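You operate a simulated robot arm through the tools that you are given. There is no shell and no other tool. Be economical: measure what you need, move in short steps, check, and stop when the job is done.

Carry out the task below with a simulated robot arm. There is one attempt and no reset: what you move stays moved.

JOB
Clamp the large breaker, slide two barriers into its slots and unclamp it.
Fine: the grey barrier goes beside the coil pocket, the blue one beside the side pocket.

Only the result counts: the job must be done as asked and must still hold three seconds after the hand-in. Knocking over, shifting, dropping, spilling or breaking anything else fails it.

ROBOT AND FRAMES
A 7-joint arm with a two-finger parallel gripper, fixed in place. Base frame: the origin is at the foot of the arm, x ahead of it, y to its left, z up; the work surface is at about z = 0.1. Units: cm, rad, N and s.
With the tool pointing down near the work surface it reaches from about 24 to 62 cm from the base axis. Its first joint turns from -1.152 to 1.152 rad. Payload 2.6 kg.
The TCP is the grasp point between the finger pads, 3 cm short of the fingertips. In the tool frame z runs along the fingers and y along their closing line. The gripper opens to 9.4 cm. The fingers are 2.8 cm wide and 1 cm thick; the gripper's body (5 by 9.6 cm) begins 5.5 cm behind the TCP.
Orientation is that of the tool frame in the base frame, as a unit quaternion [w, x, y, z]. With the fingers straight down and closing along the base's y, the tool's x points along the base's -x, its y along +y and its z along -z.

CONTROLS
- The arm moves only by the tool servo_tool. Its argument "motion" is a list that holds one entry, the list of rows, each a list of 7 numbers: the shift along the tool's x, y, z in m, then the turn, a rotation vector about the tool's x, y, z in rad, then the gripper command, from -1 (shut) to 1 (fully open), values between in proportion. In form: [[[tx, ty, tz, ax, ay, az, claw], ...]]. A call has 1 to 8 rows; each row shifts and turns the commanded pose from where the row before left it, along the tool's axes as they then stand. A row lasts 0.2 s, in which the tool goes at most 5 cm and 0.15 rad; a call with a longer step from one row to the next is refused whole, and so is a gripper value outside its range. Where a pose cannot be reached the arm comes as near as it can. A force on the tool above 40 N (or 10 N above the force at the start of the call, whichever is more), or a blocked arm, ends the call early, and 0.2 s more pass. The fingers move at their own pace (about 7.2 cm/s each) and stop on an object; they squeeze with about 25 N. The grip force told is the motor's: it shows also when the fingers shut on nothing. Time passes only in rows, and 0.2 s behind the last, so rows that do not move let the fingers close. The reply holds the time, the measured pose of the TCP, the force on the tool along the base axes, the opening and the grip force, in the units named above and with some noise, and new pictures: "views" is both (left out), scene, wrist or none.
- Cameras (640 x 400 px; columns grow to the right, rows downward): "scene" is fixed at [3.84, 42.57, 57.94]; the picture's right is [-0.80, -0.60, 0.00], its down [-0.25, 0.33, -0.91] and it looks along [0.55, -0.73, -0.41] (base axes); focal length 268 px, centre (320, 200). "wrist" rides on the gripper at [7.6, 1.4, -10.2] in the tool frame; the picture's right is [-0.18, 0.98, 0.00], its down [-0.75, -0.14, -0.64] and it looks along [-0.63, -0.12, 0.77] (tool axes); focal length 243 px, centre (320, 200). There is no depth. A picture from a camera that has moved, and an enlarged one, comes with that camera's place and axes in the base frame and with its lens.
- inspect(camera, box): a new picture of the part [left, top, right, bottom] of that camera's present view, enlarged. No time passes.
- sign_off(): hands the job in; it is judged then, once.

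Go step by step. Nothing tells you positions but the pictures and the camera data: compare them with the known pose of the tool, close in by small moves and look again before you grip or let go. The budget is 120 turns and 170 pictures, counting those below and the enlarged ones. Unless the task says otherwise, let go and move clear before handing in, and close with one line.

The tools are called after "Request:" by a JSON object that holds its "method" and its "body". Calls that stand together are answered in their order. servo_tool: Moves the arm, as the interface text tells. Its arguments: {"type":"object","properties":{"motion":{"type":"array"},"views":{"type":"string","enum":["both","scene","wrist","none"]}},"required":["motion"]} The other tools are called the same way: inspect (camera, box) takes an enlarged picture of a part of a camera's view; sign_off () hands the job in.

At the start:

```text
time: 0.0
tcp_pos: [36.1, 1.98, 41.74]
tool_rot: [0.0, 0.0, 1.0, 0.0]
force: [1.0, -0.3, 0.5]
grip_width: 9.39
grasp_force: 0.1
```

scene: 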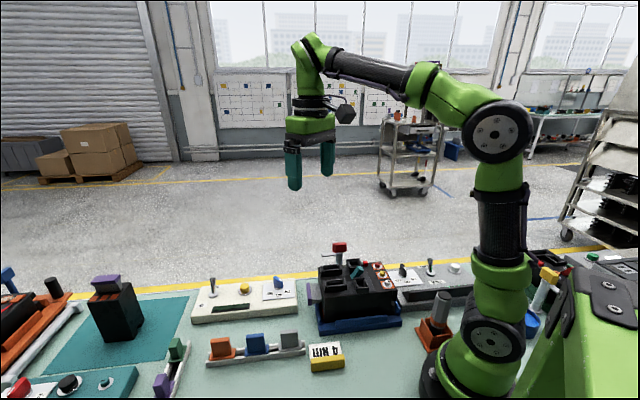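
wrist: 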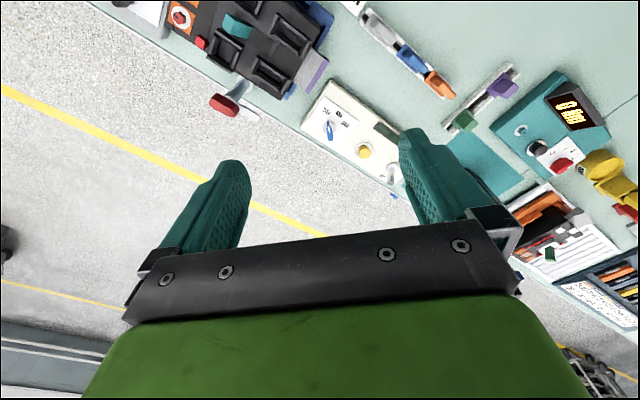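

I see a bench with a large breaker (black box on blue base), a rack with orange/blue/grey barriers and several other devices. I'll enlarge the key regions first.

Request:
{"method": "inspect", "body": {"camera": "scene", "box": [290, 230, 450, 340]}}

Request:
{"method": "inspect", "body": {"camera": "scene", "box": [180, 270, 360, 390]}}

Request:
{"method": "inspect", "body": {"camera": "wrist", "box": [160, 0, 360, 125]}}

Request:
{"method": "inspect", "body": {"camera": "scene", "box": [0, 250, 200, 400]}}

```text
3.64 times, centred on (370, 285) of scene
camera zoom: at [3.84, 42.57, 57.94], right [-0.8, -0.6, 0.0], down [-0.25, 0.33, -0.91], along [0.55, -0.73, -0.41], focal length 973 px, centre (138, -109)
```

zoom: 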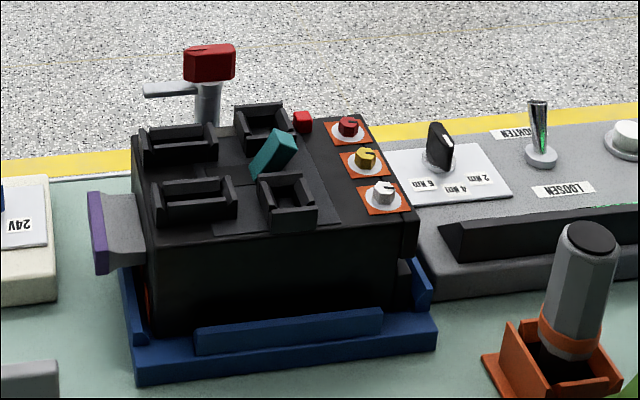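

```text
3.33 times, centred on (270, 330) of scene
camera zoom: at [3.84, 42.57, 57.94], right [-0.8, -0.6, 0.0], down [-0.25, 0.33, -0.91], along [0.55, -0.73, -0.41], focal length 892 px, centre (487, -233)
```

zoom: 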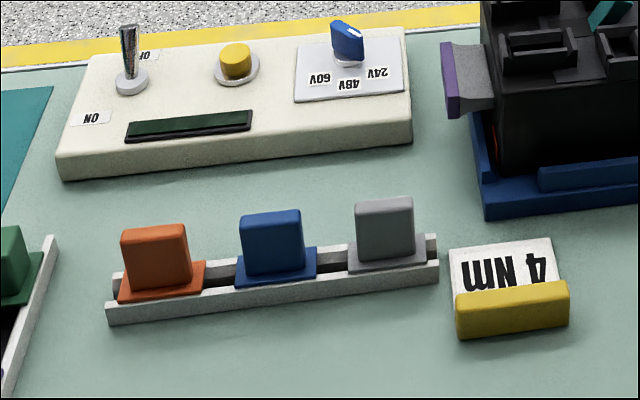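

```text
3.20 times, centred on (260, 62) of wrist
camera zoom: at [28.5, 3.4, 51.78], right [0.18, 0.98, 0.0], down [0.75, -0.14, 0.64], along [0.63, -0.12, -0.77], focal length 776 px, centre (512, 640)
```

zoom: 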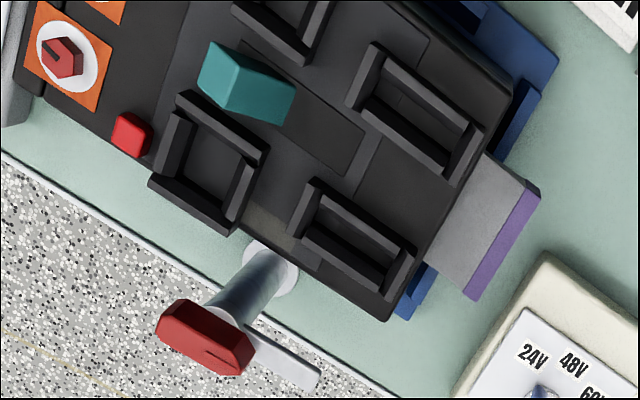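

```text
2.67 times, centred on (100, 325) of scene
camera zoom: at [3.84, 42.57, 57.94], right [-0.8, -0.6, 0.0], down [-0.25, 0.33, -0.91], along [0.55, -0.73, -0.41], focal length 714 px, centre (907, -133)
```

zoom: 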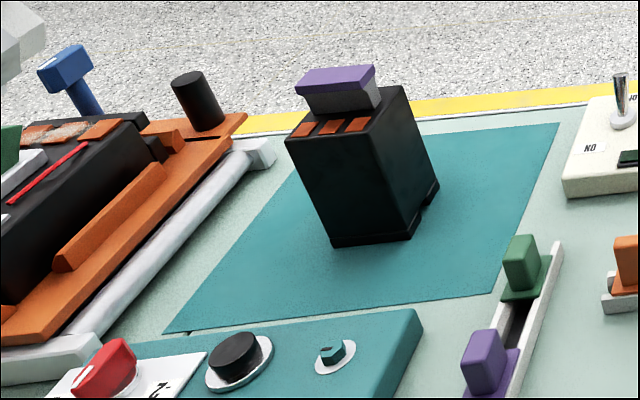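

The breaker with the pockets sits in the blue nest near (32,-7), with a red-handled swing clamp behind it. I'll tilt the tool and move it over the nest to look from above.

Request:
{"method": "servo_tool", "body": {"motion": [[[0.027, -0.017, 0.02, 0, 0, 0, 1], [0.027, -0.017, 0.02, 0, 0, 0, 1], [0.027, -0.017, 0.02, 0, 0, 0, 1], [0, 0, 0, 0, 0.15, 0, 1], [0, 0, 0, 0, 0.15, 0, 1], [0, 0, 0, 0, 0.15, 0, 1]]], "views": "wrist"}}

```text
time: 1.4
tcp_pos: [27.91, -2.9, 35.7]
tool_rot: [-0.223, 0.0, 0.975, 0.0]
force: [-0.2, -0.8, -0.1]
grip_width: 9.4
grasp_force: 0.1
camera wrist: at [25.67, -1.67, 48.06], right [0.17, 0.98, -0.08], down [0.96, -0.14, 0.25], along [0.23, -0.12, -0.96], focal length 243 px, centre (320, 200)
```

wrist: 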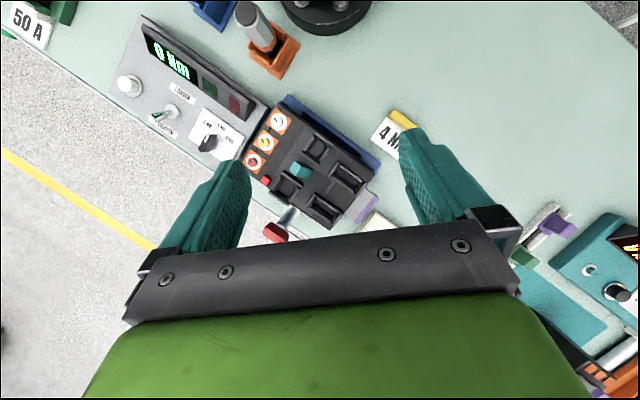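

Request:
{"method": "inspect", "body": {"camera": "wrist", "box": [230, 90, 390, 250]}}

Request:
{"method": "inspect", "body": {"camera": "wrist", "box": [100, 0, 300, 160]}}

```text
2.50 times, centred on (310, 170) of wrist
camera zoom: at [25.67, -1.67, 48.06], right [0.17, 0.98, -0.08], down [0.96, -0.14, 0.25], along [0.23, -0.12, -0.96], focal length 606 px, centre (345, 275)
```

zoom: 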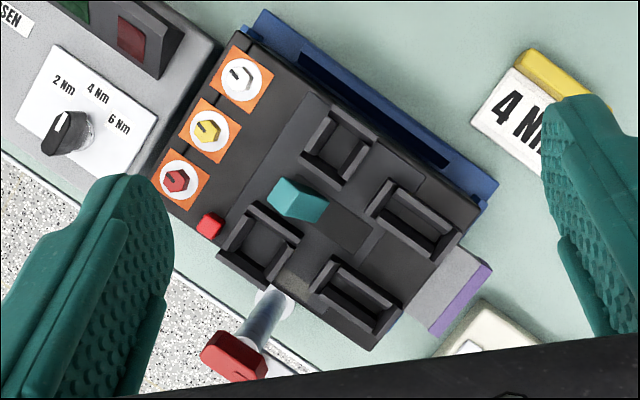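

```text
2.50 times, centred on (200, 80) of wrist
camera zoom: at [25.67, -1.67, 48.06], right [0.17, 0.98, -0.08], down [0.96, -0.14, 0.25], along [0.23, -0.12, -0.96], focal length 606 px, centre (620, 500)
```

zoom: 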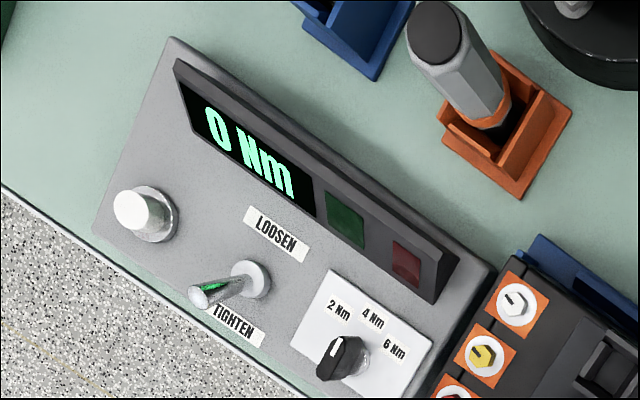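

Four wells are visible on the breaker: two square and two oblong. I'll look at the left side of the bench for the other parts and any labels.

Request:
{"method": "servo_tool", "body": {"motion": [[[-0.03, 0.045, 0, 0, 0, 0, 1], [-0.03, 0.045, 0, 0, 0, 0, 1], [0, 0.045, 0, 0, 0, 0, 1], [0, 0.045, 0, 0, 0, 0, 1], [0, 0.02, 0, 0, 0, 0, 1]]], "views": "wrist"}}

```text
refused: row 1 steps farther than a row can; nothing moved
```

Request:
{"method": "servo_tool", "body": {"motion": [[[-0.02, 0.04, 0, 0, 0, 0, 1], [-0.02, 0.04, 0, 0, 0, 0, 1], [-0.02, 0.04, 0, 0, 0, 0, 1], [0, 0.045, 0, 0, 0, 0, 1], [0, 0.02, 0, 0, 0, 0, 1]]], "views": "wrist"}}

```text
time: 2.6
tcp_pos: [33.56, 15.79, 33.21]
tool_rot: [-0.223, 0.001, 0.975, 0.0]
force: [-0.3, -0.3, 0.0]
grip_width: 9.4
grasp_force: 0.1
camera wrist: at [31.21, 17.0, 45.5], right [0.17, 0.98, -0.08], down [0.96, -0.14, 0.25], along [0.23, -0.12, -0.96], focal length 243 px, centre (320, 200)
```

wrist: 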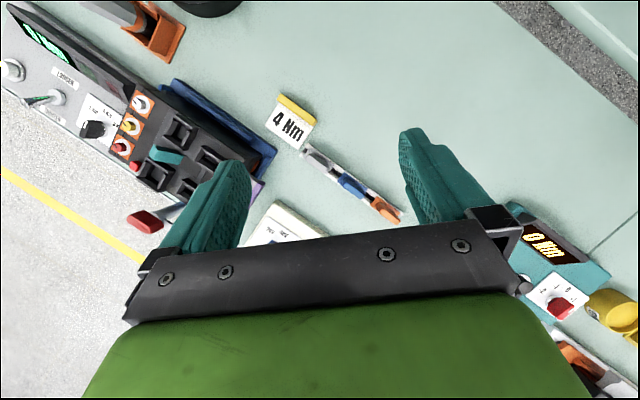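

Request:
{"method": "inspect", "body": {"camera": "wrist", "box": [280, 120, 420, 230]}}

Request:
{"method": "inspect", "body": {"camera": "wrist", "box": [90, 70, 290, 230]}}

Request:
{"method": "inspect", "body": {"camera": "scene", "box": [0, 250, 100, 330]}}

```text
3.64 times, centred on (350, 175) of wrist
camera zoom: at [31.21, 17.0, 45.5], right [0.17, 0.98, -0.08], down [0.96, -0.14, 0.25], along [0.23, -0.12, -0.96], focal length 882 px, centre (211, 291)
```

zoom: 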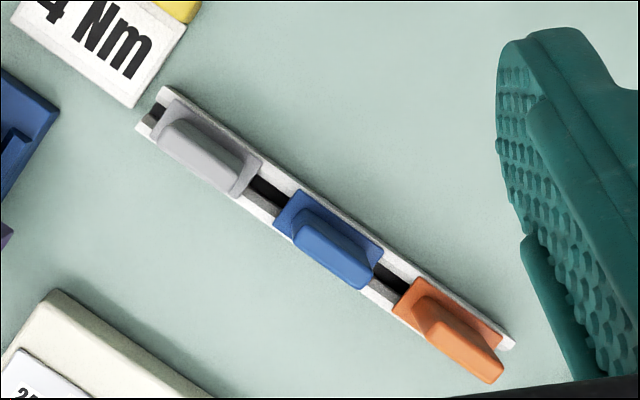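

```text
2.50 times, centred on (190, 150) of wrist
camera zoom: at [31.21, 17.0, 45.5], right [0.17, 0.98, -0.08], down [0.96, -0.14, 0.25], along [0.23, -0.12, -0.96], focal length 606 px, centre (645, 325)
```

zoom: 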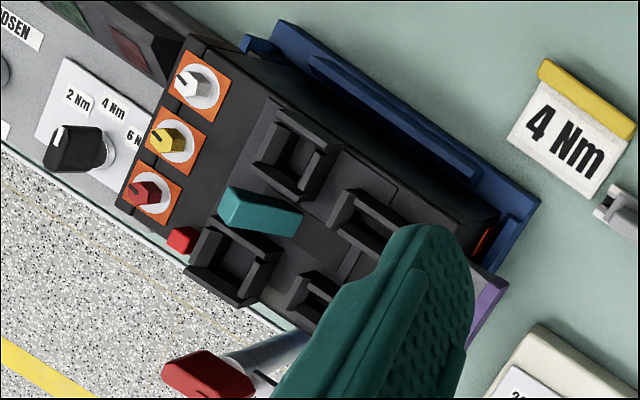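

```text
5.00 times, centred on (50, 290) of scene
camera zoom: at [3.84, 42.57, 57.94], right [-0.8, -0.6, 0.0], down [-0.25, 0.33, -0.91], along [0.55, -0.73, -0.41], focal length 1338 px, centre (1670, -250)
```

zoom: 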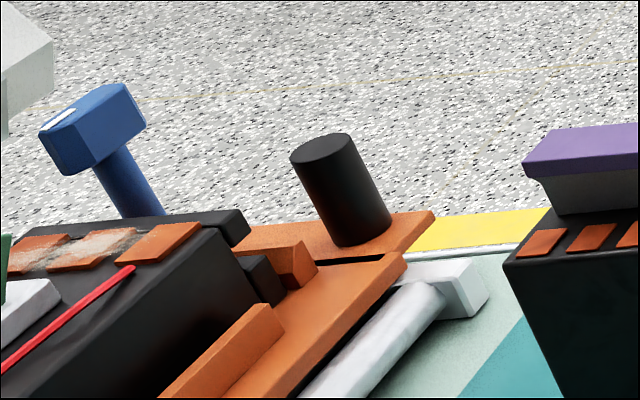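

Another breaker appears to lie in an orange fixture at far left, so I'll look there to identify the "large" one.

Request:
{"method": "servo_tool", "body": {"motion": [[[0.0, 0.045, 0, 0, 0, 0, 1], [0.0, 0.045, 0, 0, 0, 0, 1], [0.02, 0.04, -0.02, 0, 0, 0, 1], [0.02, 0, -0.03, 0, 0, 0, 1]]], "views": "wrist"}}

```text
time: 3.6
tcp_pos: [32.78, 27.73, 35.21]
tool_rot: [-0.222, 0.001, 0.975, 0.002]
force: [-0.3, 0.7, 0.3]
grip_width: 9.4
grasp_force: 0.0
out of reach, approached as far as the arm can: row 3, 4
camera wrist: at [30.39, 28.98, 47.62], right [0.17, 0.98, -0.08], down [0.96, -0.15, 0.25], along [0.24, -0.12, -0.96], focal length 243 px, centre (320, 200)
```

wrist: 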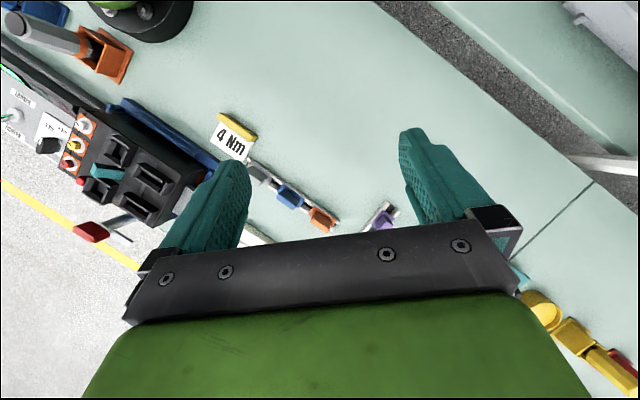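

Request:
{"method": "servo_tool", "body": {"motion": [[[0.0, -0.02, 0, 0, -0.15, 0, 1], [0.0, -0.02, 0, 0, -0.15, 0, 1], [0, 0, 0, 0, -0.15, 0, 1], [0, 0, 0, 0, 0, -0.15, 1], [0, 0, 0, 0, 0, -0.15, 1], [0, 0, 0, 0, 0, -0.15, 1], [0, 0, 0, 0, 0, -0.15, 1]]], "views": "wrist"}}

```text
time: 5.2
tcp_pos: [32.8, 23.45, 35.1]
tool_rot: [0.0, -0.297, 0.955, 0.001]
force: [0.7, -0.5, 0.3]
grip_width: 9.41
grasp_force: 0.0
camera wrist: at [25.63, 20.26, 45.17], right [-0.41, 0.91, 0.0], down [0.7, 0.31, 0.64], along [0.59, 0.26, -0.77], focal length 243 px, centre (320, 200)
```

wrist: 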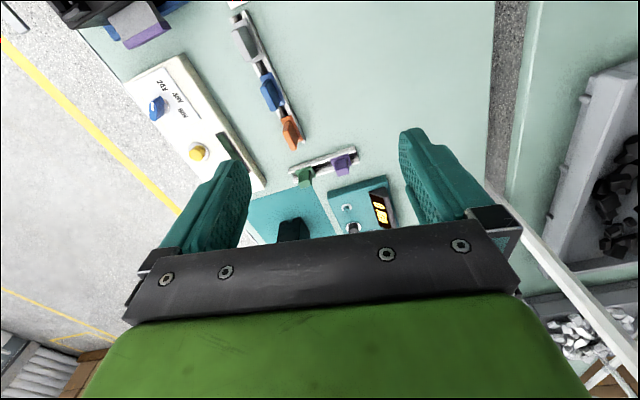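

Only the breaker in the blue nest is within reach, so it is the one to work on. I'll go back over it for a close look.

Request:
{"method": "servo_tool", "body": {"motion": [[[0, 0, 0, 0, 0, 0.15, 1], [0, 0, 0, 0, 0, 0.15, 1], [0, 0, 0, 0, 0, 0.15, 1], [0, 0, 0, 0, 0, 0.15, 1], [0.015, -0.045, 0, 0, 0, 0, 1], [0.015, -0.045, 0, 0, 0, 0, 1], [0.015, -0.045, 0, 0, 0, 0, 1], [0.015, -0.045, 0, 0, 0, 0, 1]]], "views": "none"}}

Request:
{"method": "servo_tool", "body": {"motion": [[[0, -0.045, 0, 0, 0.15, 0, 1], [0, -0.045, 0.0, 0, 0.15, 0, 1], [0, -0.015, 0.0, 0, 0.15, 0, 1], [0, 0, 0.04, 0, 0, 0, 1], [0, 0, 0.04, 0, 0, 0, 1]]], "views": "wrist"}}

```text
time: 7.0
tcp_pos: [26.69, 5.56, 35.15]
tool_rot: [0.0, 0.001, 1.0, 0.001]
force: [0.4, -0.7, -0.8]
grip_width: 9.38
grasp_force: 0.0
```

```text
time: 8.2
tcp_pos: [23.22, -4.9, 28.03]
tool_rot: [-0.224, 0.001, 0.975, 0.001]
force: [-0.4, -0.3, 0.0]
grip_width: 9.36
grasp_force: 0.1
camera wrist: at [20.84, -3.57, 40.34], right [0.17, 0.98, -0.08], down [0.96, -0.14, 0.25], along [0.23, -0.12, -0.96], focal length 243 px, centre (320, 200)
```

wrist: 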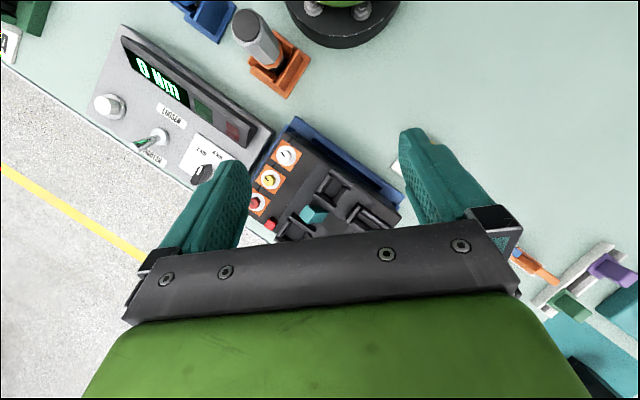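

Request:
{"method": "servo_tool", "body": {"motion": [[[-0.029, 0, 0.003, 0, 0, 0, 1], [-0.029, -0.01, 0.003, 0, 0, 0, 1], [-0.01, 0, 0, 0, 0, 0, 1]]], "views": "wrist"}}

Request:
{"method": "inspect", "body": {"camera": "wrist", "box": [230, 100, 420, 240]}}

```text
time: 9.0
tcp_pos: [29.14, -5.97, 24.57]
tool_rot: [-0.223, 0.001, 0.975, 0.001]
force: [-0.5, -1.1, -0.2]
grip_width: 9.4
grasp_force: 0.0
camera wrist: at [26.75, -4.61, 36.84], right [0.17, 0.98, -0.08], down [0.96, -0.14, 0.25], along [0.24, -0.12, -0.96], focal length 243 px, centre (320, 200)
```

wrist: 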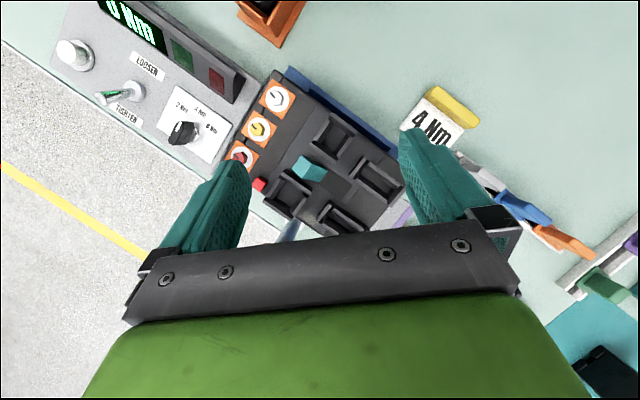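

```text
2.86 times, centred on (325, 170) of wrist
camera zoom: at [26.75, -4.61, 36.84], right [0.17, 0.98, -0.08], down [0.96, -0.14, 0.25], along [0.24, -0.12, -0.96], focal length 693 px, centre (306, 286)
```

zoom: 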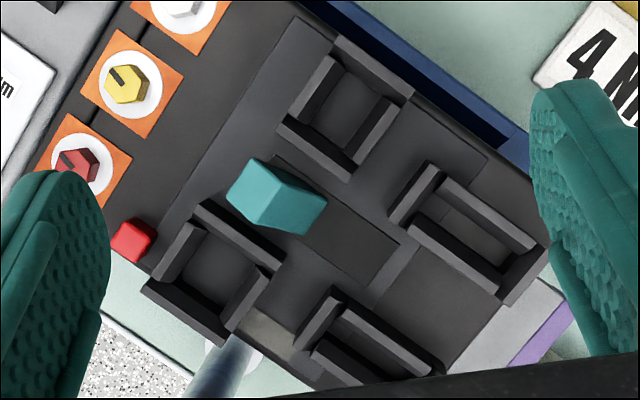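

Request:
{"method": "inspect", "body": {"camera": "wrist", "box": [300, 100, 410, 200]}}

Request:
{"method": "inspect", "body": {"camera": "wrist", "box": [240, 150, 380, 240]}}

Request:
{"method": "inspect", "body": {"camera": "scene", "box": [300, 240, 400, 330]}}

Request:
{"method": "inspect", "body": {"camera": "scene", "box": [0, 310, 200, 400]}}

```text
4.00 times, centred on (355, 150) of wrist
camera zoom: at [26.75, -4.61, 36.84], right [0.17, 0.98, -0.08], down [0.96, -0.14, 0.25], along [0.24, -0.12, -0.96], focal length 970 px, centre (180, 400)
```

zoom: 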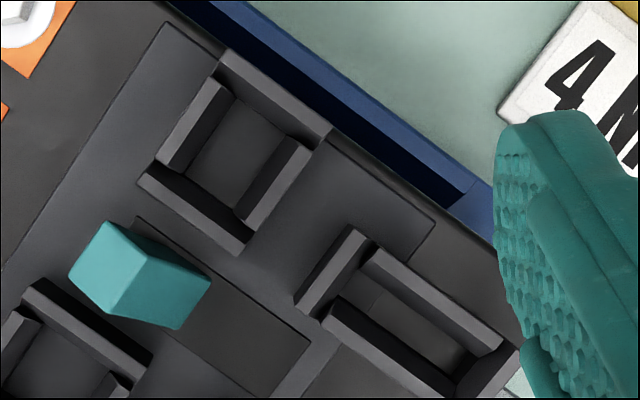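

```text
4.44 times, centred on (310, 195) of wrist
camera zoom: at [26.75, -4.61, 36.84], right [0.17, 0.98, -0.08], down [0.96, -0.14, 0.25], along [0.24, -0.12, -0.96], focal length 1078 px, centre (364, 222)
```

zoom: 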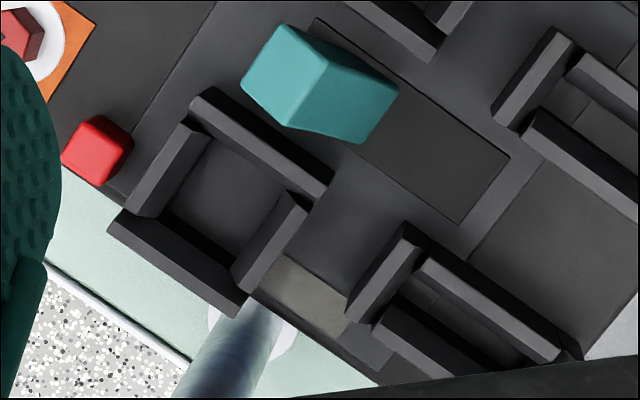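

```text
4.44 times, centred on (350, 285) of scene
camera zoom: at [3.84, 42.57, 57.94], right [-0.8, -0.6, 0.0], down [-0.25, 0.33, -0.91], along [0.55, -0.73, -0.41], focal length 1190 px, centre (187, -178)
```

zoom: 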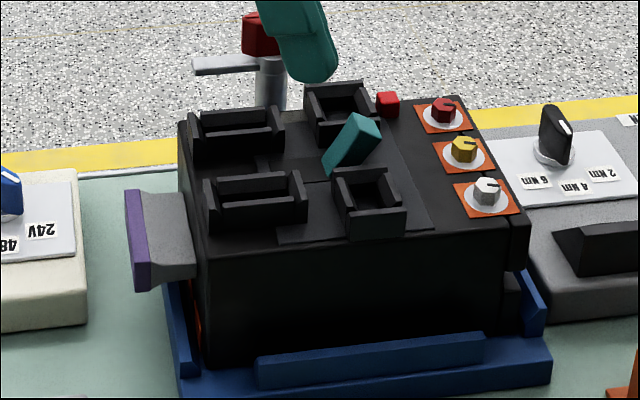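

```text
3.20 times, centred on (100, 355) of scene
camera zoom: at [3.84, 42.57, 57.94], right [-0.8, -0.6, 0.0], down [-0.25, 0.33, -0.91], along [0.55, -0.73, -0.41], focal length 857 px, centre (1024, -296)
```

zoom: 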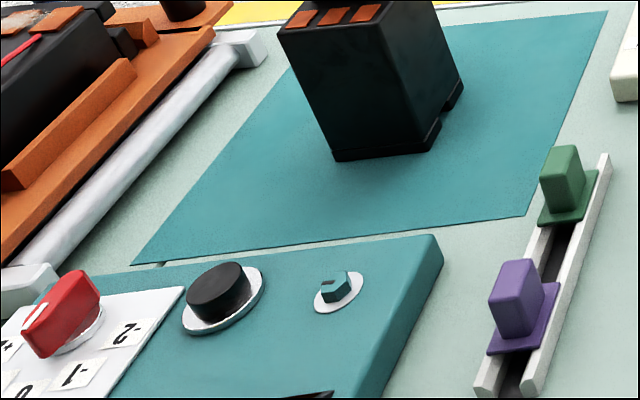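

The two square wells look alike, so I need to know which is the coil pocket and which is the side pocket. I'll survey the right side of the bench for more hints.

Request:
{"method": "inspect", "body": {"camera": "scene", "box": [400, 240, 640, 400]}}

Request:
{"method": "servo_tool", "body": {"motion": [[[0, -0.02, -0.04, 0, 0, 0, 1], [0, -0.04, -0.03, 0, 0, 0, 1], [0, -0.045, 0, 0, 0, 0, 1], [0, -0.045, 0, 0, 0, 0, 1]]], "views": "wrist"}}

```text
2.50 times, centred on (520, 320) of scene
camera zoom: at [3.84, 42.57, 57.94], right [-0.8, -0.6, 0.0], down [-0.25, 0.33, -0.91], along [0.55, -0.73, -0.41], focal length 669 px, centre (-180, -100)
```

zoom: 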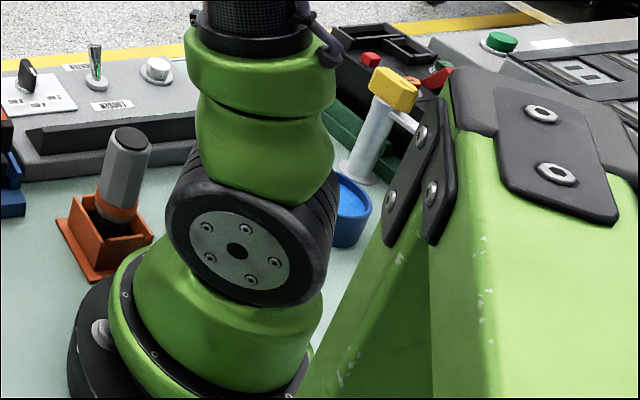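

```text
time: 10.0
tcp_pos: [32.03, -21.06, 30.53]
tool_rot: [-0.223, 0.0, 0.975, 0.0]
force: [-1.0, -0.3, -0.8]
grip_width: 9.39
grasp_force: 0.1
camera wrist: at [29.64, -19.65, 42.91], right [0.17, 0.98, -0.08], down [0.96, -0.14, 0.25], along [0.23, -0.12, -0.96], focal length 243 px, centre (320, 200)
```

wrist: 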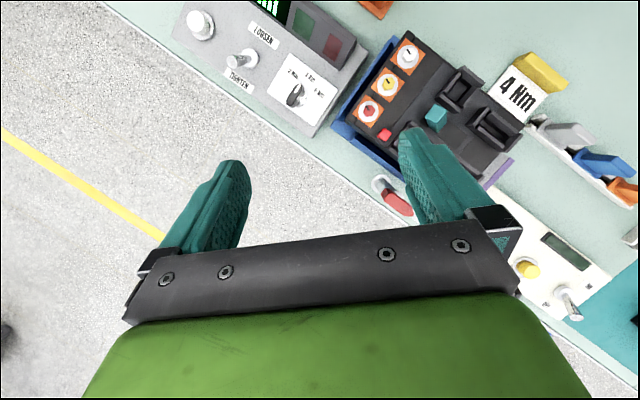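

Request:
{"method": "servo_tool", "body": {"motion": [[[0.0, -0.03, -0.02, 0, -0.15, 0, 1], [0.02, -0.01, 0, 0, -0.15, 0, 1], [0.03, 0, 0, 0, -0.15, 0, 1], [0.02, 0, 0, 0, 0, 0.15, 1], [0, 0, 0, 0, 0, 0.15, 1], [0, 0, 0, 0, 0, 0.15, 1], [0, 0, 0, 0, 0, 0.15, 1], [0, 0, 0, 0, 0, 0.15, 1]]], "views": "wrist"}}

```text
time: 11.8
tcp_pos: [26.12, -24.98, 33.52]
tool_rot: [0.0, 0.368, 0.93, 0.0]
force: [-0.2, 1.1, 0.0]
grip_width: 9.39
grasp_force: 0.1
camera wrist: at [21.54, -18.88, 43.62], right [0.81, 0.59, 0.0], down [0.45, -0.62, 0.64], along [0.38, -0.52, -0.77], focal length 243 px, centre (320, 200)
```

wrist: 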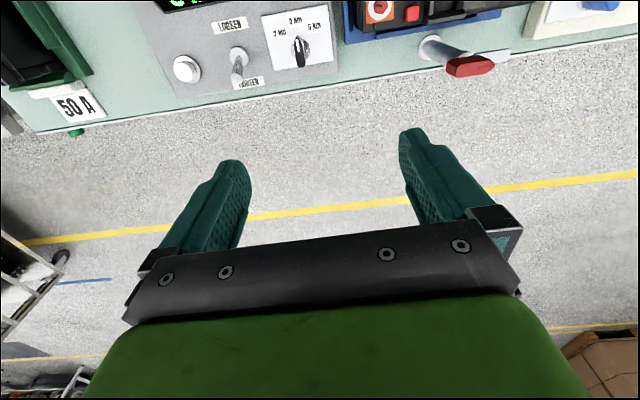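

Request:
{"method": "servo_tool", "body": {"motion": [[[0.03, -0.03, 0, 0, 0.15, 0, 1], [0.03, -0.03, 0, 0, 0.15, 0, 1], [0.02, -0.04, 0, 0, 0.15, 0, 1], [0.02, -0.04, 0, 0, 0.15, 0, 1]]], "views": "wrist"}}

```text
time: 12.8
tcp_pos: [9.53, -28.75, 35.41]
tool_rot: [-0.275, 0.351, 0.888, 0.108]
force: [-0.6, -0.2, -0.6]
grip_width: 9.39
grasp_force: 0.1
camera wrist: at [10.24, -27.49, 47.95], right [0.78, 0.61, -0.1], down [0.62, -0.78, 0.1], along [-0.02, -0.15, -0.99], focal length 243 px, centre (320, 200)
```

wrist: 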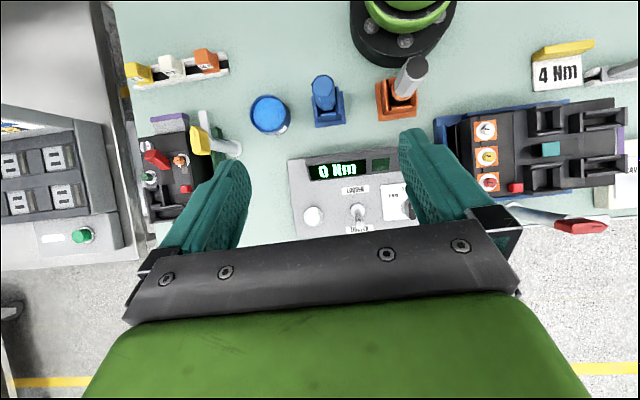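

Request:
{"method": "inspect", "body": {"camera": "wrist", "box": [110, 30, 270, 230]}}

Request:
{"method": "inspect", "body": {"camera": "wrist", "box": [430, 80, 640, 240]}}

```text
2.00 times, centred on (190, 130) of wrist
camera zoom: at [10.24, -27.49, 47.95], right [0.78, 0.61, -0.1], down [0.62, -0.78, 0.1], along [-0.02, -0.15, -0.99], focal length 485 px, centre (580, 340)
```

zoom: 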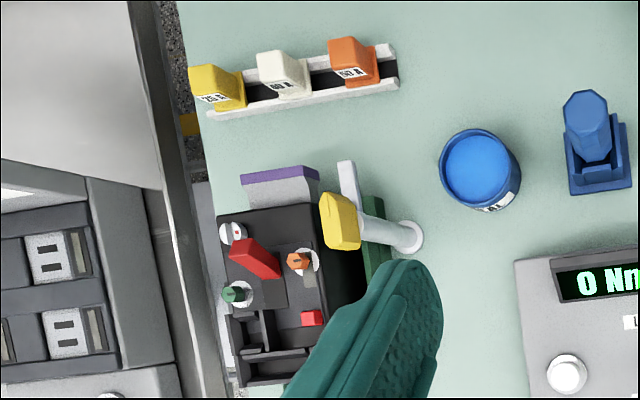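

```text
2.50 times, centred on (535, 160) of wrist
camera zoom: at [10.24, -27.49, 47.95], right [0.78, 0.61, -0.1], down [0.62, -0.78, 0.1], along [-0.02, -0.15, -0.99], focal length 606 px, centre (-218, 300)
```

zoom: 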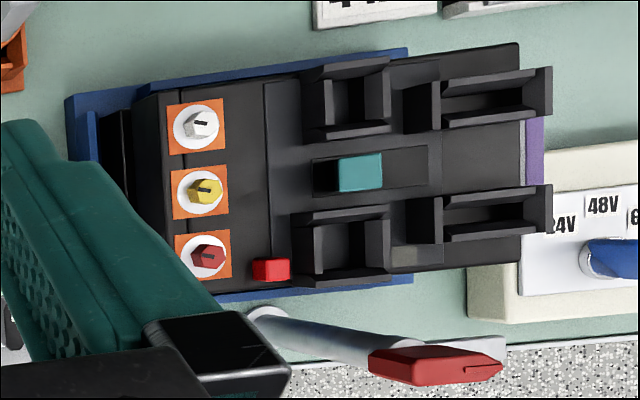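

A small breaker and a rack of rating plugs are on the right. I'll shift for a clear look at its pocket and trip button, to compare with the large one.

Request:
{"method": "servo_tool", "body": {"motion": [[[-0.03, -0.006, -0.026, 0, 0, 0, 1], [-0.03, -0.006, -0.026, 0, 0, 0, 1], [-0.015, -0.003, -0.013, 0, 0, 0, 1]]], "views": "wrist"}}

Request:
{"method": "inspect", "body": {"camera": "wrist", "box": [110, 0, 290, 160]}}

```text
time: 13.6
tcp_pos: [11.02, -32.18, 34.96]
tool_rot: [-0.275, 0.35, 0.889, 0.108]
force: [-0.2, 0.4, -0.4]
grip_width: 9.4
grasp_force: 0.1
out of reach, approached as far as the arm can: row 1, 2, 3
camera wrist: at [11.76, -30.84, 47.5], right [0.78, 0.62, -0.1], down [0.62, -0.77, 0.11], along [-0.02, -0.15, -0.99], focal length 243 px, centre (320, 200)
```

wrist: 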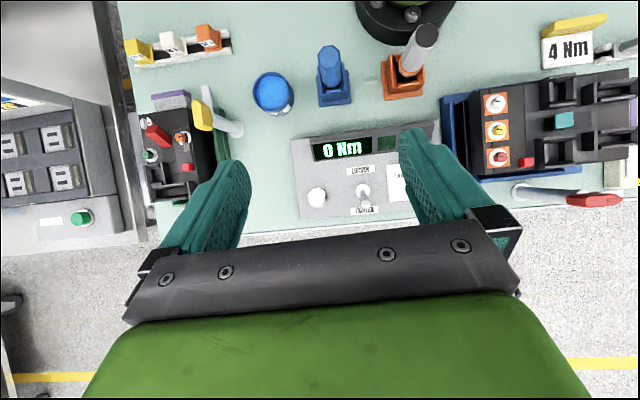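

```text
2.50 times, centred on (200, 80) of wrist
camera zoom: at [11.76, -30.84, 47.5], right [0.78, 0.62, -0.1], down [0.62, -0.77, 0.11], along [-0.02, -0.15, -0.99], focal length 606 px, centre (620, 500)
```

zoom: 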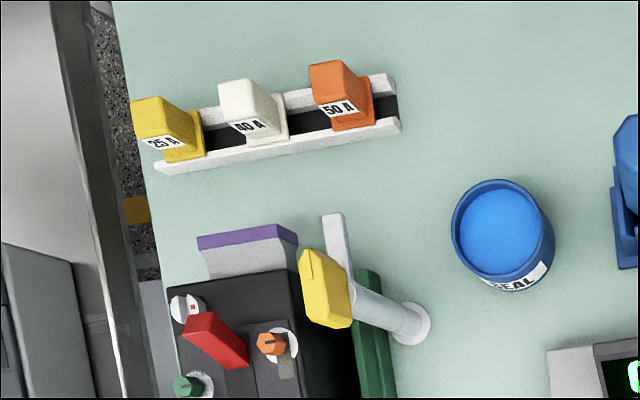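

Request:
{"method": "inspect", "body": {"camera": "wrist", "box": [510, 70, 640, 190]}}

Request:
{"method": "inspect", "body": {"camera": "wrist", "box": [130, 85, 230, 210]}}

Request:
{"method": "inspect", "body": {"camera": "scene", "box": [315, 250, 375, 300]}}

Request:
{"method": "inspect", "body": {"camera": "scene", "box": [140, 330, 200, 400]}}

```text
3.33 times, centred on (575, 130) of wrist
camera zoom: at [11.76, -30.84, 47.5], right [0.78, 0.62, -0.1], down [0.62, -0.77, 0.11], along [-0.02, -0.15, -0.99], focal length 809 px, centre (-530, 433)
```

zoom: 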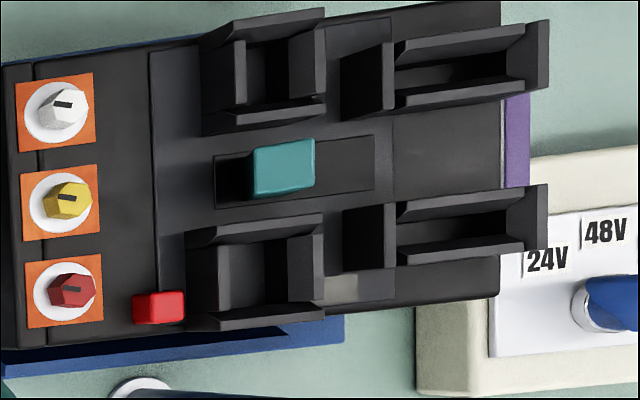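

```text
3.20 times, centred on (180, 148) of wrist
camera zoom: at [11.76, -30.84, 47.5], right [0.78, 0.62, -0.1], down [0.62, -0.77, 0.11], along [-0.02, -0.15, -0.99], focal length 776 px, centre (768, 368)
```

zoom: 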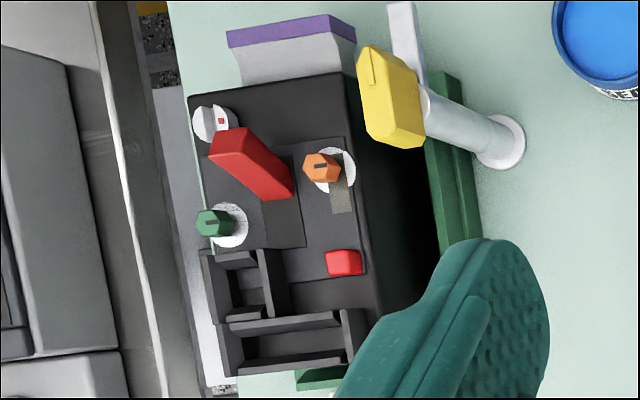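

```text
8.00 times, centred on (345, 275) of scene
camera zoom: at [3.84, 42.57, 57.94], right [-0.8, -0.6, 0.0], down [-0.25, 0.33, -0.91], along [0.55, -0.73, -0.41], focal length 2142 px, centre (120, -400)
```

zoom: 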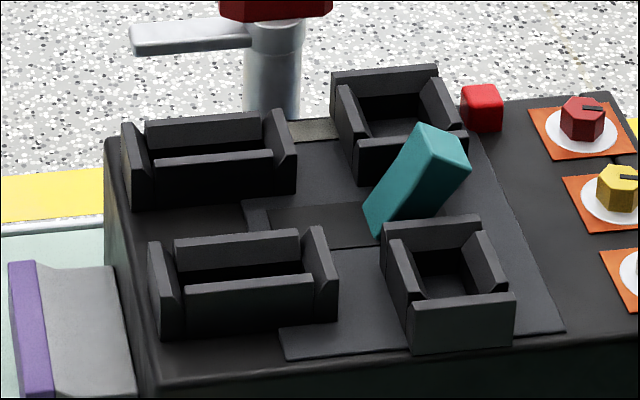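

```text
5.71 times, centred on (170, 365) of scene
camera zoom: at [3.84, 42.57, 57.94], right [-0.8, -0.6, 0.0], down [-0.25, 0.33, -0.91], along [0.55, -0.73, -0.41], focal length 1530 px, centre (1177, -743)
```

zoom: 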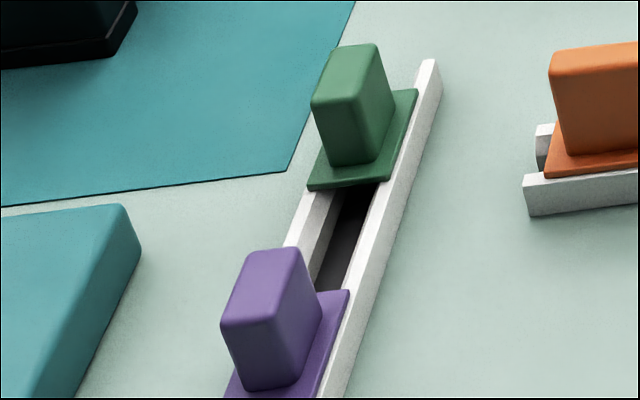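

Request:
{"method": "servo_tool", "body": {"motion": [[[-0.0196, 0.0377, -0.0017, 0, 0, 0, 1], [-0.0196, 0.0377, -0.0017, 0, 0, 0, 1], [-0.0196, 0.0377, -0.0017, 0, 0, 0, 1], [-0.0196, 0.0377, -0.0017, 0, 0, 0, 1], [-0.0196, 0.0377, -0.0017, 0, 0.1, 0, 1], [-0.0196, 0.0377, -0.0017, 0, 0.1, 0, 1], [-0.0196, 0.0377, -0.0017, 0, 0.1, 0, 1], [0, 0, 0, 0, 0.1, 0, 1]]], "views": "wrist"}}

```text
time: 15.4
tcp_pos: [26.62, -15.3, 24.83]
tool_rot: [-0.431, 0.328, 0.824, 0.167]
force: [0.5, 0.3, -0.4]
grip_width: 9.38
grasp_force: 0.1
out of reach, approached as far as the arm can: row 2, 5, 6, 7, 8
camera wrist: at [30.7, -17.06, 36.82], right [0.75, 0.64, -0.16], down [0.6, -0.76, -0.25], along [-0.28, 0.09, -0.96], focal length 243 px, centre (320, 200)
```

wrist: 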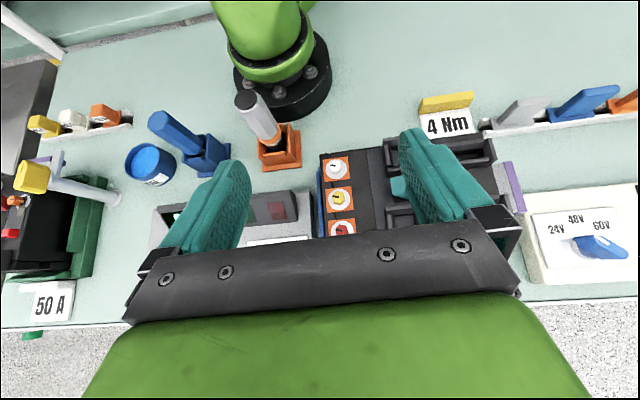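

Request:
{"method": "servo_tool", "body": {"motion": [[[0.017, 0.034, -0.025, 0, 0, 0, 1], [-0.02, 0.03, -0.03, 0, 0, 0, 1], [-0.02, 0.0, -0.035, 0, 0, 0, 1]]], "views": "wrist"}}

```text
time: 16.2
tcp_pos: [30.76, -10.22, 25.5]
tool_rot: [-0.447, 0.322, 0.816, 0.176]
force: [-0.5, 0.0, 0.3]
grip_width: 9.4
grasp_force: 0.0
out of reach, approached as far as the arm can: row 1, 2, 3
camera wrist: at [35.15, -12.31, 37.43], right [0.74, 0.65, -0.15], down [0.6, -0.75, -0.29], along [-0.3, 0.12, -0.95], focal length 243 px, centre (320, 200)
```

wrist: 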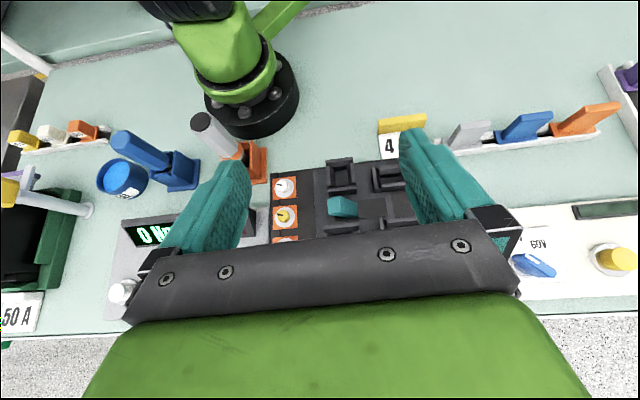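

I take the pocket by the red trip button as the coil pocket, and the opposite one as the side pocket. Next I'll look closely at the clamp.

Request:
{"method": "inspect", "body": {"camera": "scene", "box": [310, 230, 370, 280]}}

Request:
{"method": "servo_tool", "body": {"motion": [[[0.0, 0.03, -0.03, 0, -0.15, 0, 1], [-0.02, 0.03, -0.02, 0, -0.15, 0, 1], [-0.02, 0.03, -0.02, 0, -0.15, 0, 1], [-0.02, 0, 0, 0, -0.15, 0, 1]]], "views": "wrist"}}

```text
8.00 times, centred on (340, 255) of scene
camera zoom: at [3.84, 42.57, 57.94], right [-0.8, -0.6, 0.0], down [-0.25, 0.33, -0.91], along [0.55, -0.73, -0.41], focal length 2142 px, centre (160, -240)
```

zoom: 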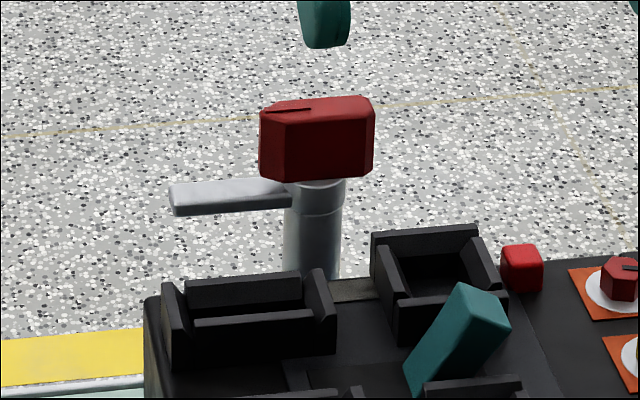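

```text
time: 17.2
tcp_pos: [44.31, -10.14, 26.26]
tool_rot: [-0.184, 0.36, 0.912, 0.072]
force: [0.6, 0.6, -0.3]
grip_width: 9.39
grasp_force: 0.0
camera wrist: at [43.05, -7.12, 38.48], right [0.79, 0.6, -0.07], down [0.59, -0.75, 0.3], along [0.13, -0.28, -0.95], focal length 243 px, centre (320, 200)
```

wrist: 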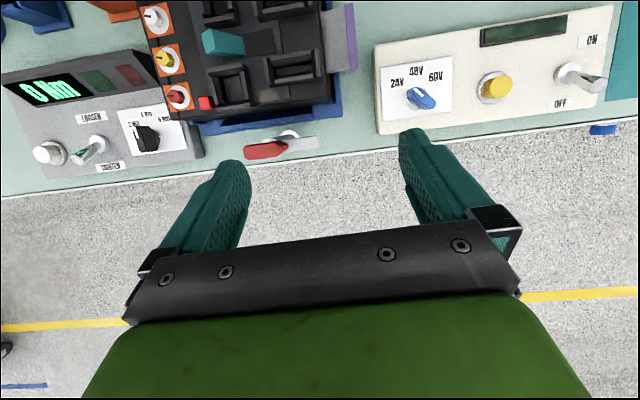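

Request:
{"method": "inspect", "body": {"camera": "wrist", "box": [190, 40, 350, 170]}}

```text
3.08 times, centred on (270, 105) of wrist
camera zoom: at [43.05, -7.12, 38.48], right [0.79, 0.6, -0.07], down [0.59, -0.75, 0.3], along [0.13, -0.28, -0.95], focal length 746 px, centre (474, 492)
```

zoom: 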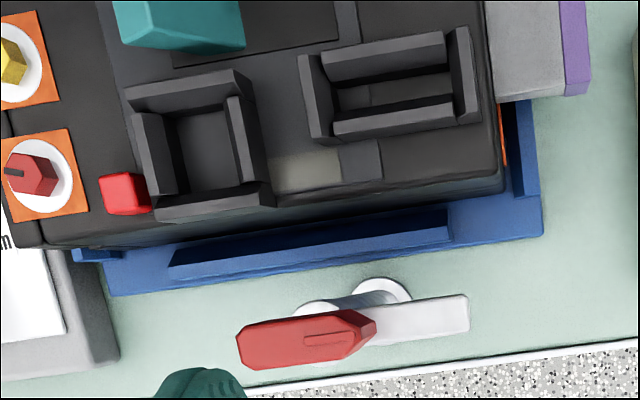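

The handle centre is near (38.8,-13.5,13.3), pointing at about 45°, and the arm points the same way, so it must swing about 80-90° CCW over the pad. I'll level the tool and yaw it to grip across the handle.

Request:
{"method": "servo_tool", "body": {"motion": [[[0, 0, 0, 0, -0.15, 0, 1], [0, 0, 0, 0, -0.15, 0, 1], [0, 0, 0, 0, -0.098, 0, 1], [0, 0, 0, 0, 0, 0.146, 1], [0, 0, 0, 0, 0, 0.146, 1], [0, 0, 0, 0, 0, 0.146, 1], [0, 0, 0, 0, 0, 0.146, 1], [0, 0, 0, 0, 0, 0.146, 1]]], "views": "none"}}

Request:
{"method": "servo_tool", "body": {"motion": [[[0, 0, 0, 0, 0, 0.146, 1], [0, 0, 0, 0, 0, 0.146, 1], [0, 0, 0, 0, 0, 0.146, 1], [0, 0, 0, 0, 0, 0.146, 1], [0, 0, 0, 0, 0, 0.146, 1], [0, 0, 0, 0, 0, 0.146, 1]]], "views": "wrist"}}

```text
time: 19.0
tcp_pos: [44.36, -10.47, 26.14]
tool_rot: [-0.001, 0.676, 0.737, 0.0]
force: [0.1, 0.5, -0.4]
grip_width: 9.41
grasp_force: 0.2
```

```text
time: 20.4
tcp_pos: [44.16, -10.26, 26.22]
tool_rot: [-0.001, 0.925, 0.38, 0.0]
force: [0.2, 0.4, -0.9]
grip_width: 9.37
grasp_force: 0.2
camera wrist: at [50.76, -6.12, 36.27], right [0.56, -0.83, 0.0], down [-0.63, -0.43, 0.64], along [-0.53, -0.36, -0.77], focal length 243 px, centre (320, 200)
```

wrist: 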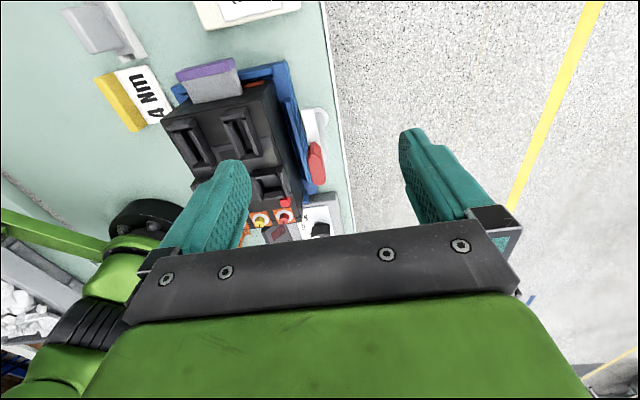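

Request:
{"method": "servo_tool", "body": {"motion": [[[-0.03, -0.007, 0, 0, 0, 0, 1], [-0.031, -0.0075, 0, 0, 0, 0, 1], [0, 0, 0.03, 0, 0, 0, 1], [0, 0, 0.02, 0, 0, 0, 1]]], "views": "both"}}

Request:
{"method": "inspect", "body": {"camera": "wrist", "box": [240, 100, 440, 240]}}

Request:
{"method": "inspect", "body": {"camera": "scene", "box": [290, 200, 400, 290]}}

```text
time: 21.4
tcp_pos: [39.01, -13.53, 21.23]
tool_rot: [-0.001, 0.924, 0.383, 0.0]
force: [0.1, -0.3, -0.1]
grip_width: 9.4
grasp_force: 0.0
camera wrist: at [45.49, -9.39, 31.28], right [0.56, -0.83, 0.0], down [-0.63, -0.43, 0.64], along [-0.53, -0.36, -0.77], focal length 243 px, centre (320, 200)
```

scene: 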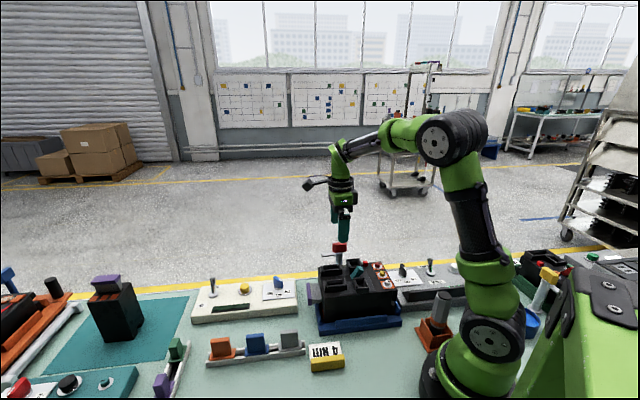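
wrist: 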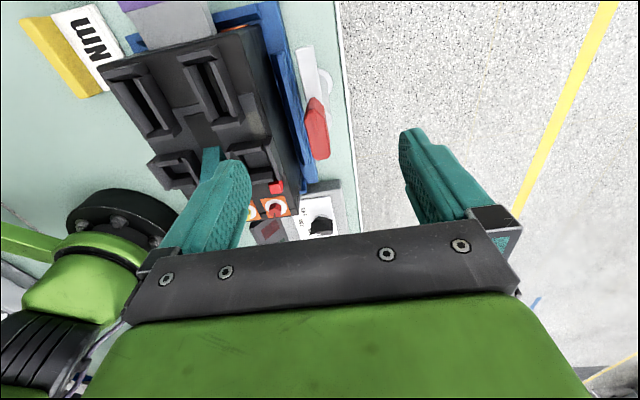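

```text
2.86 times, centred on (340, 170) of wrist
camera zoom: at [45.49, -9.39, 31.28], right [0.56, -0.83, 0.0], down [-0.63, -0.43, 0.64], along [-0.53, -0.36, -0.77], focal length 693 px, centre (263, 286)
```

zoom: 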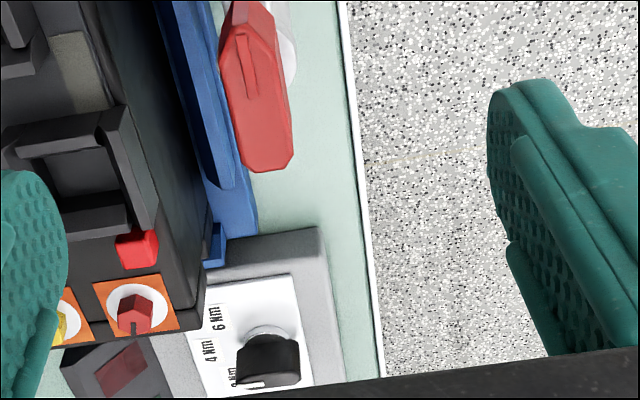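

```text
4.44 times, centred on (345, 245) of scene
camera zoom: at [3.84, 42.57, 57.94], right [-0.8, -0.6, 0.0], down [-0.25, 0.33, -0.91], along [0.55, -0.73, -0.41], focal length 1190 px, centre (209, 0)
```

zoom: 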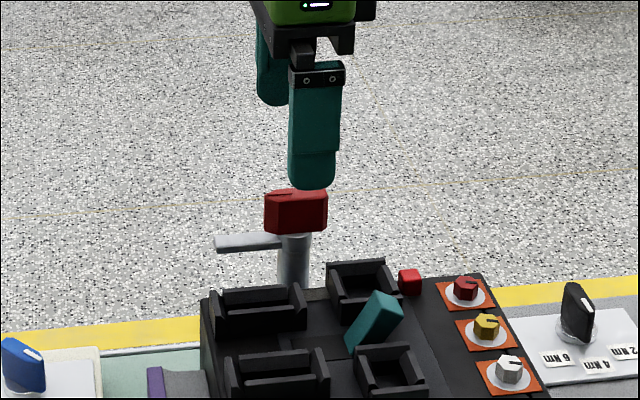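

Fingers are lined up over the handle. I'll narrow the opening, descend around it, and check.

Request:
{"method": "servo_tool", "body": {"motion": [[[0, 0, 0.0, 0, 0, 0, -0.1], [0, 0, 0.0, 0, 0, 0, -0.1], [0, 0, 0.03, 0, 0, 0, -0.1], [0, 0, 0.02, 0, 0, 0, -0.1]]], "views": "both"}}

Request:
{"method": "inspect", "body": {"camera": "wrist", "box": [220, 20, 420, 240]}}

Request:
{"method": "inspect", "body": {"camera": "scene", "box": [310, 210, 380, 280]}}

```text
time: 22.4
tcp_pos: [38.94, -13.63, 16.48]
tool_rot: [-0.002, 0.924, 0.383, 0.001]
force: [-0.4, 0.6, 0.2]
grip_width: 4.22
grasp_force: 0.1
camera wrist: at [45.45, -9.37, 26.4], right [0.56, -0.83, 0.0], down [-0.63, -0.43, 0.64], along [-0.53, -0.36, -0.77], focal length 243 px, centre (320, 200)
```

scene: 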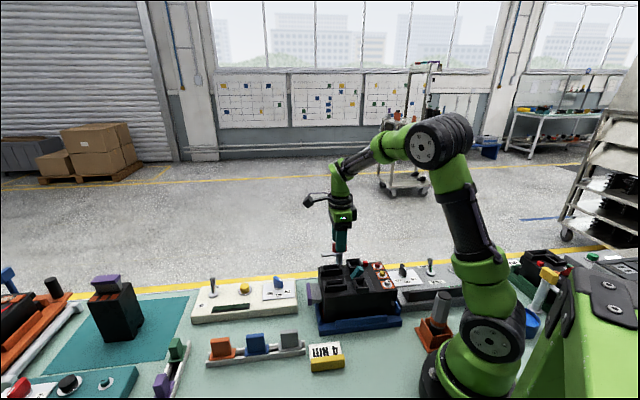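
wrist: 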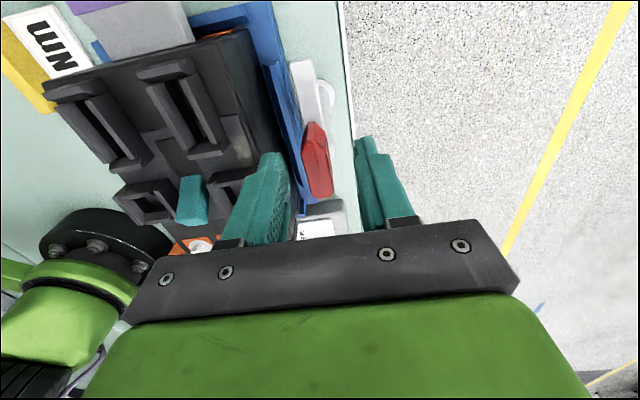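

```text
1.82 times, centred on (320, 130) of wrist
camera zoom: at [45.45, -9.37, 26.4], right [0.56, -0.83, 0.0], down [-0.63, -0.43, 0.64], along [-0.53, -0.36, -0.77], focal length 441 px, centre (320, 327)
```

zoom: 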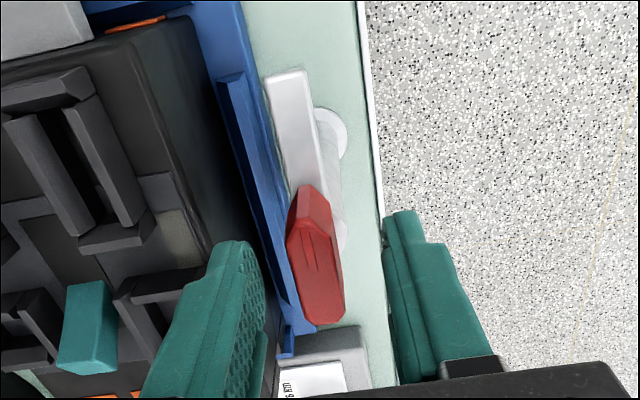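

```text
5.71 times, centred on (345, 245) of scene
camera zoom: at [3.84, 42.57, 57.94], right [-0.8, -0.6, 0.0], down [-0.25, 0.33, -0.91], along [0.55, -0.73, -0.41], focal length 1530 px, centre (177, -57)
```

zoom: 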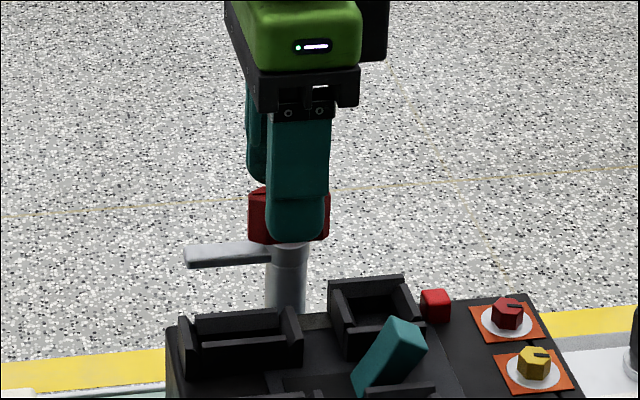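

Request:
{"method": "servo_tool", "body": {"motion": [[[0, 0, 0.008, 0, 0, 0, -0.1], [0, 0, 0, 0, 0, 0, -0.5], [0, 0, 0, 0, 0, 0, -1], [0, 0, 0, 0, 0, 0, -1], [0, 0, 0, 0, 0, 0, -1]]], "views": "wrist"}}

```text
time: 23.6
tcp_pos: [38.98, -13.53, 15.39]
tool_rot: [-0.003, 0.924, 0.383, -0.001]
force: [-20.4, 14.7, 4.9]
grip_width: 1.51
grasp_force: 45.1
camera wrist: at [45.39, -9.27, 25.48], right [0.56, -0.83, -0.01], down [-0.63, -0.44, 0.64], along [-0.53, -0.36, -0.77], focal length 243 px, centre (320, 200)
```

wrist: 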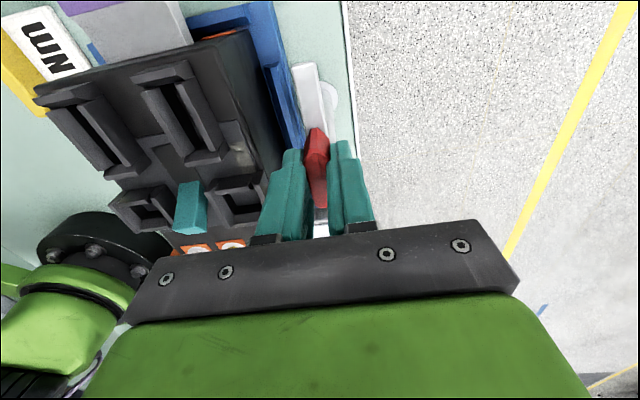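

The handle is gripped off-centre (25 N lateral). I'll shift the tool inward to relieve it.

Request:
{"method": "servo_tool", "body": {"motion": [[[0, -0.002, 0, 0, 0, 0, -1], [0, 0, 0, 0, 0, 0, -1]]], "views": "none"}}

```text
time: 24.2
tcp_pos: [38.85, -13.45, 15.42]
tool_rot: [0.0, 0.924, 0.383, 0.0]
force: [0.4, 3.3, -11.8]
grip_width: 1.5
grasp_force: 45.3
```

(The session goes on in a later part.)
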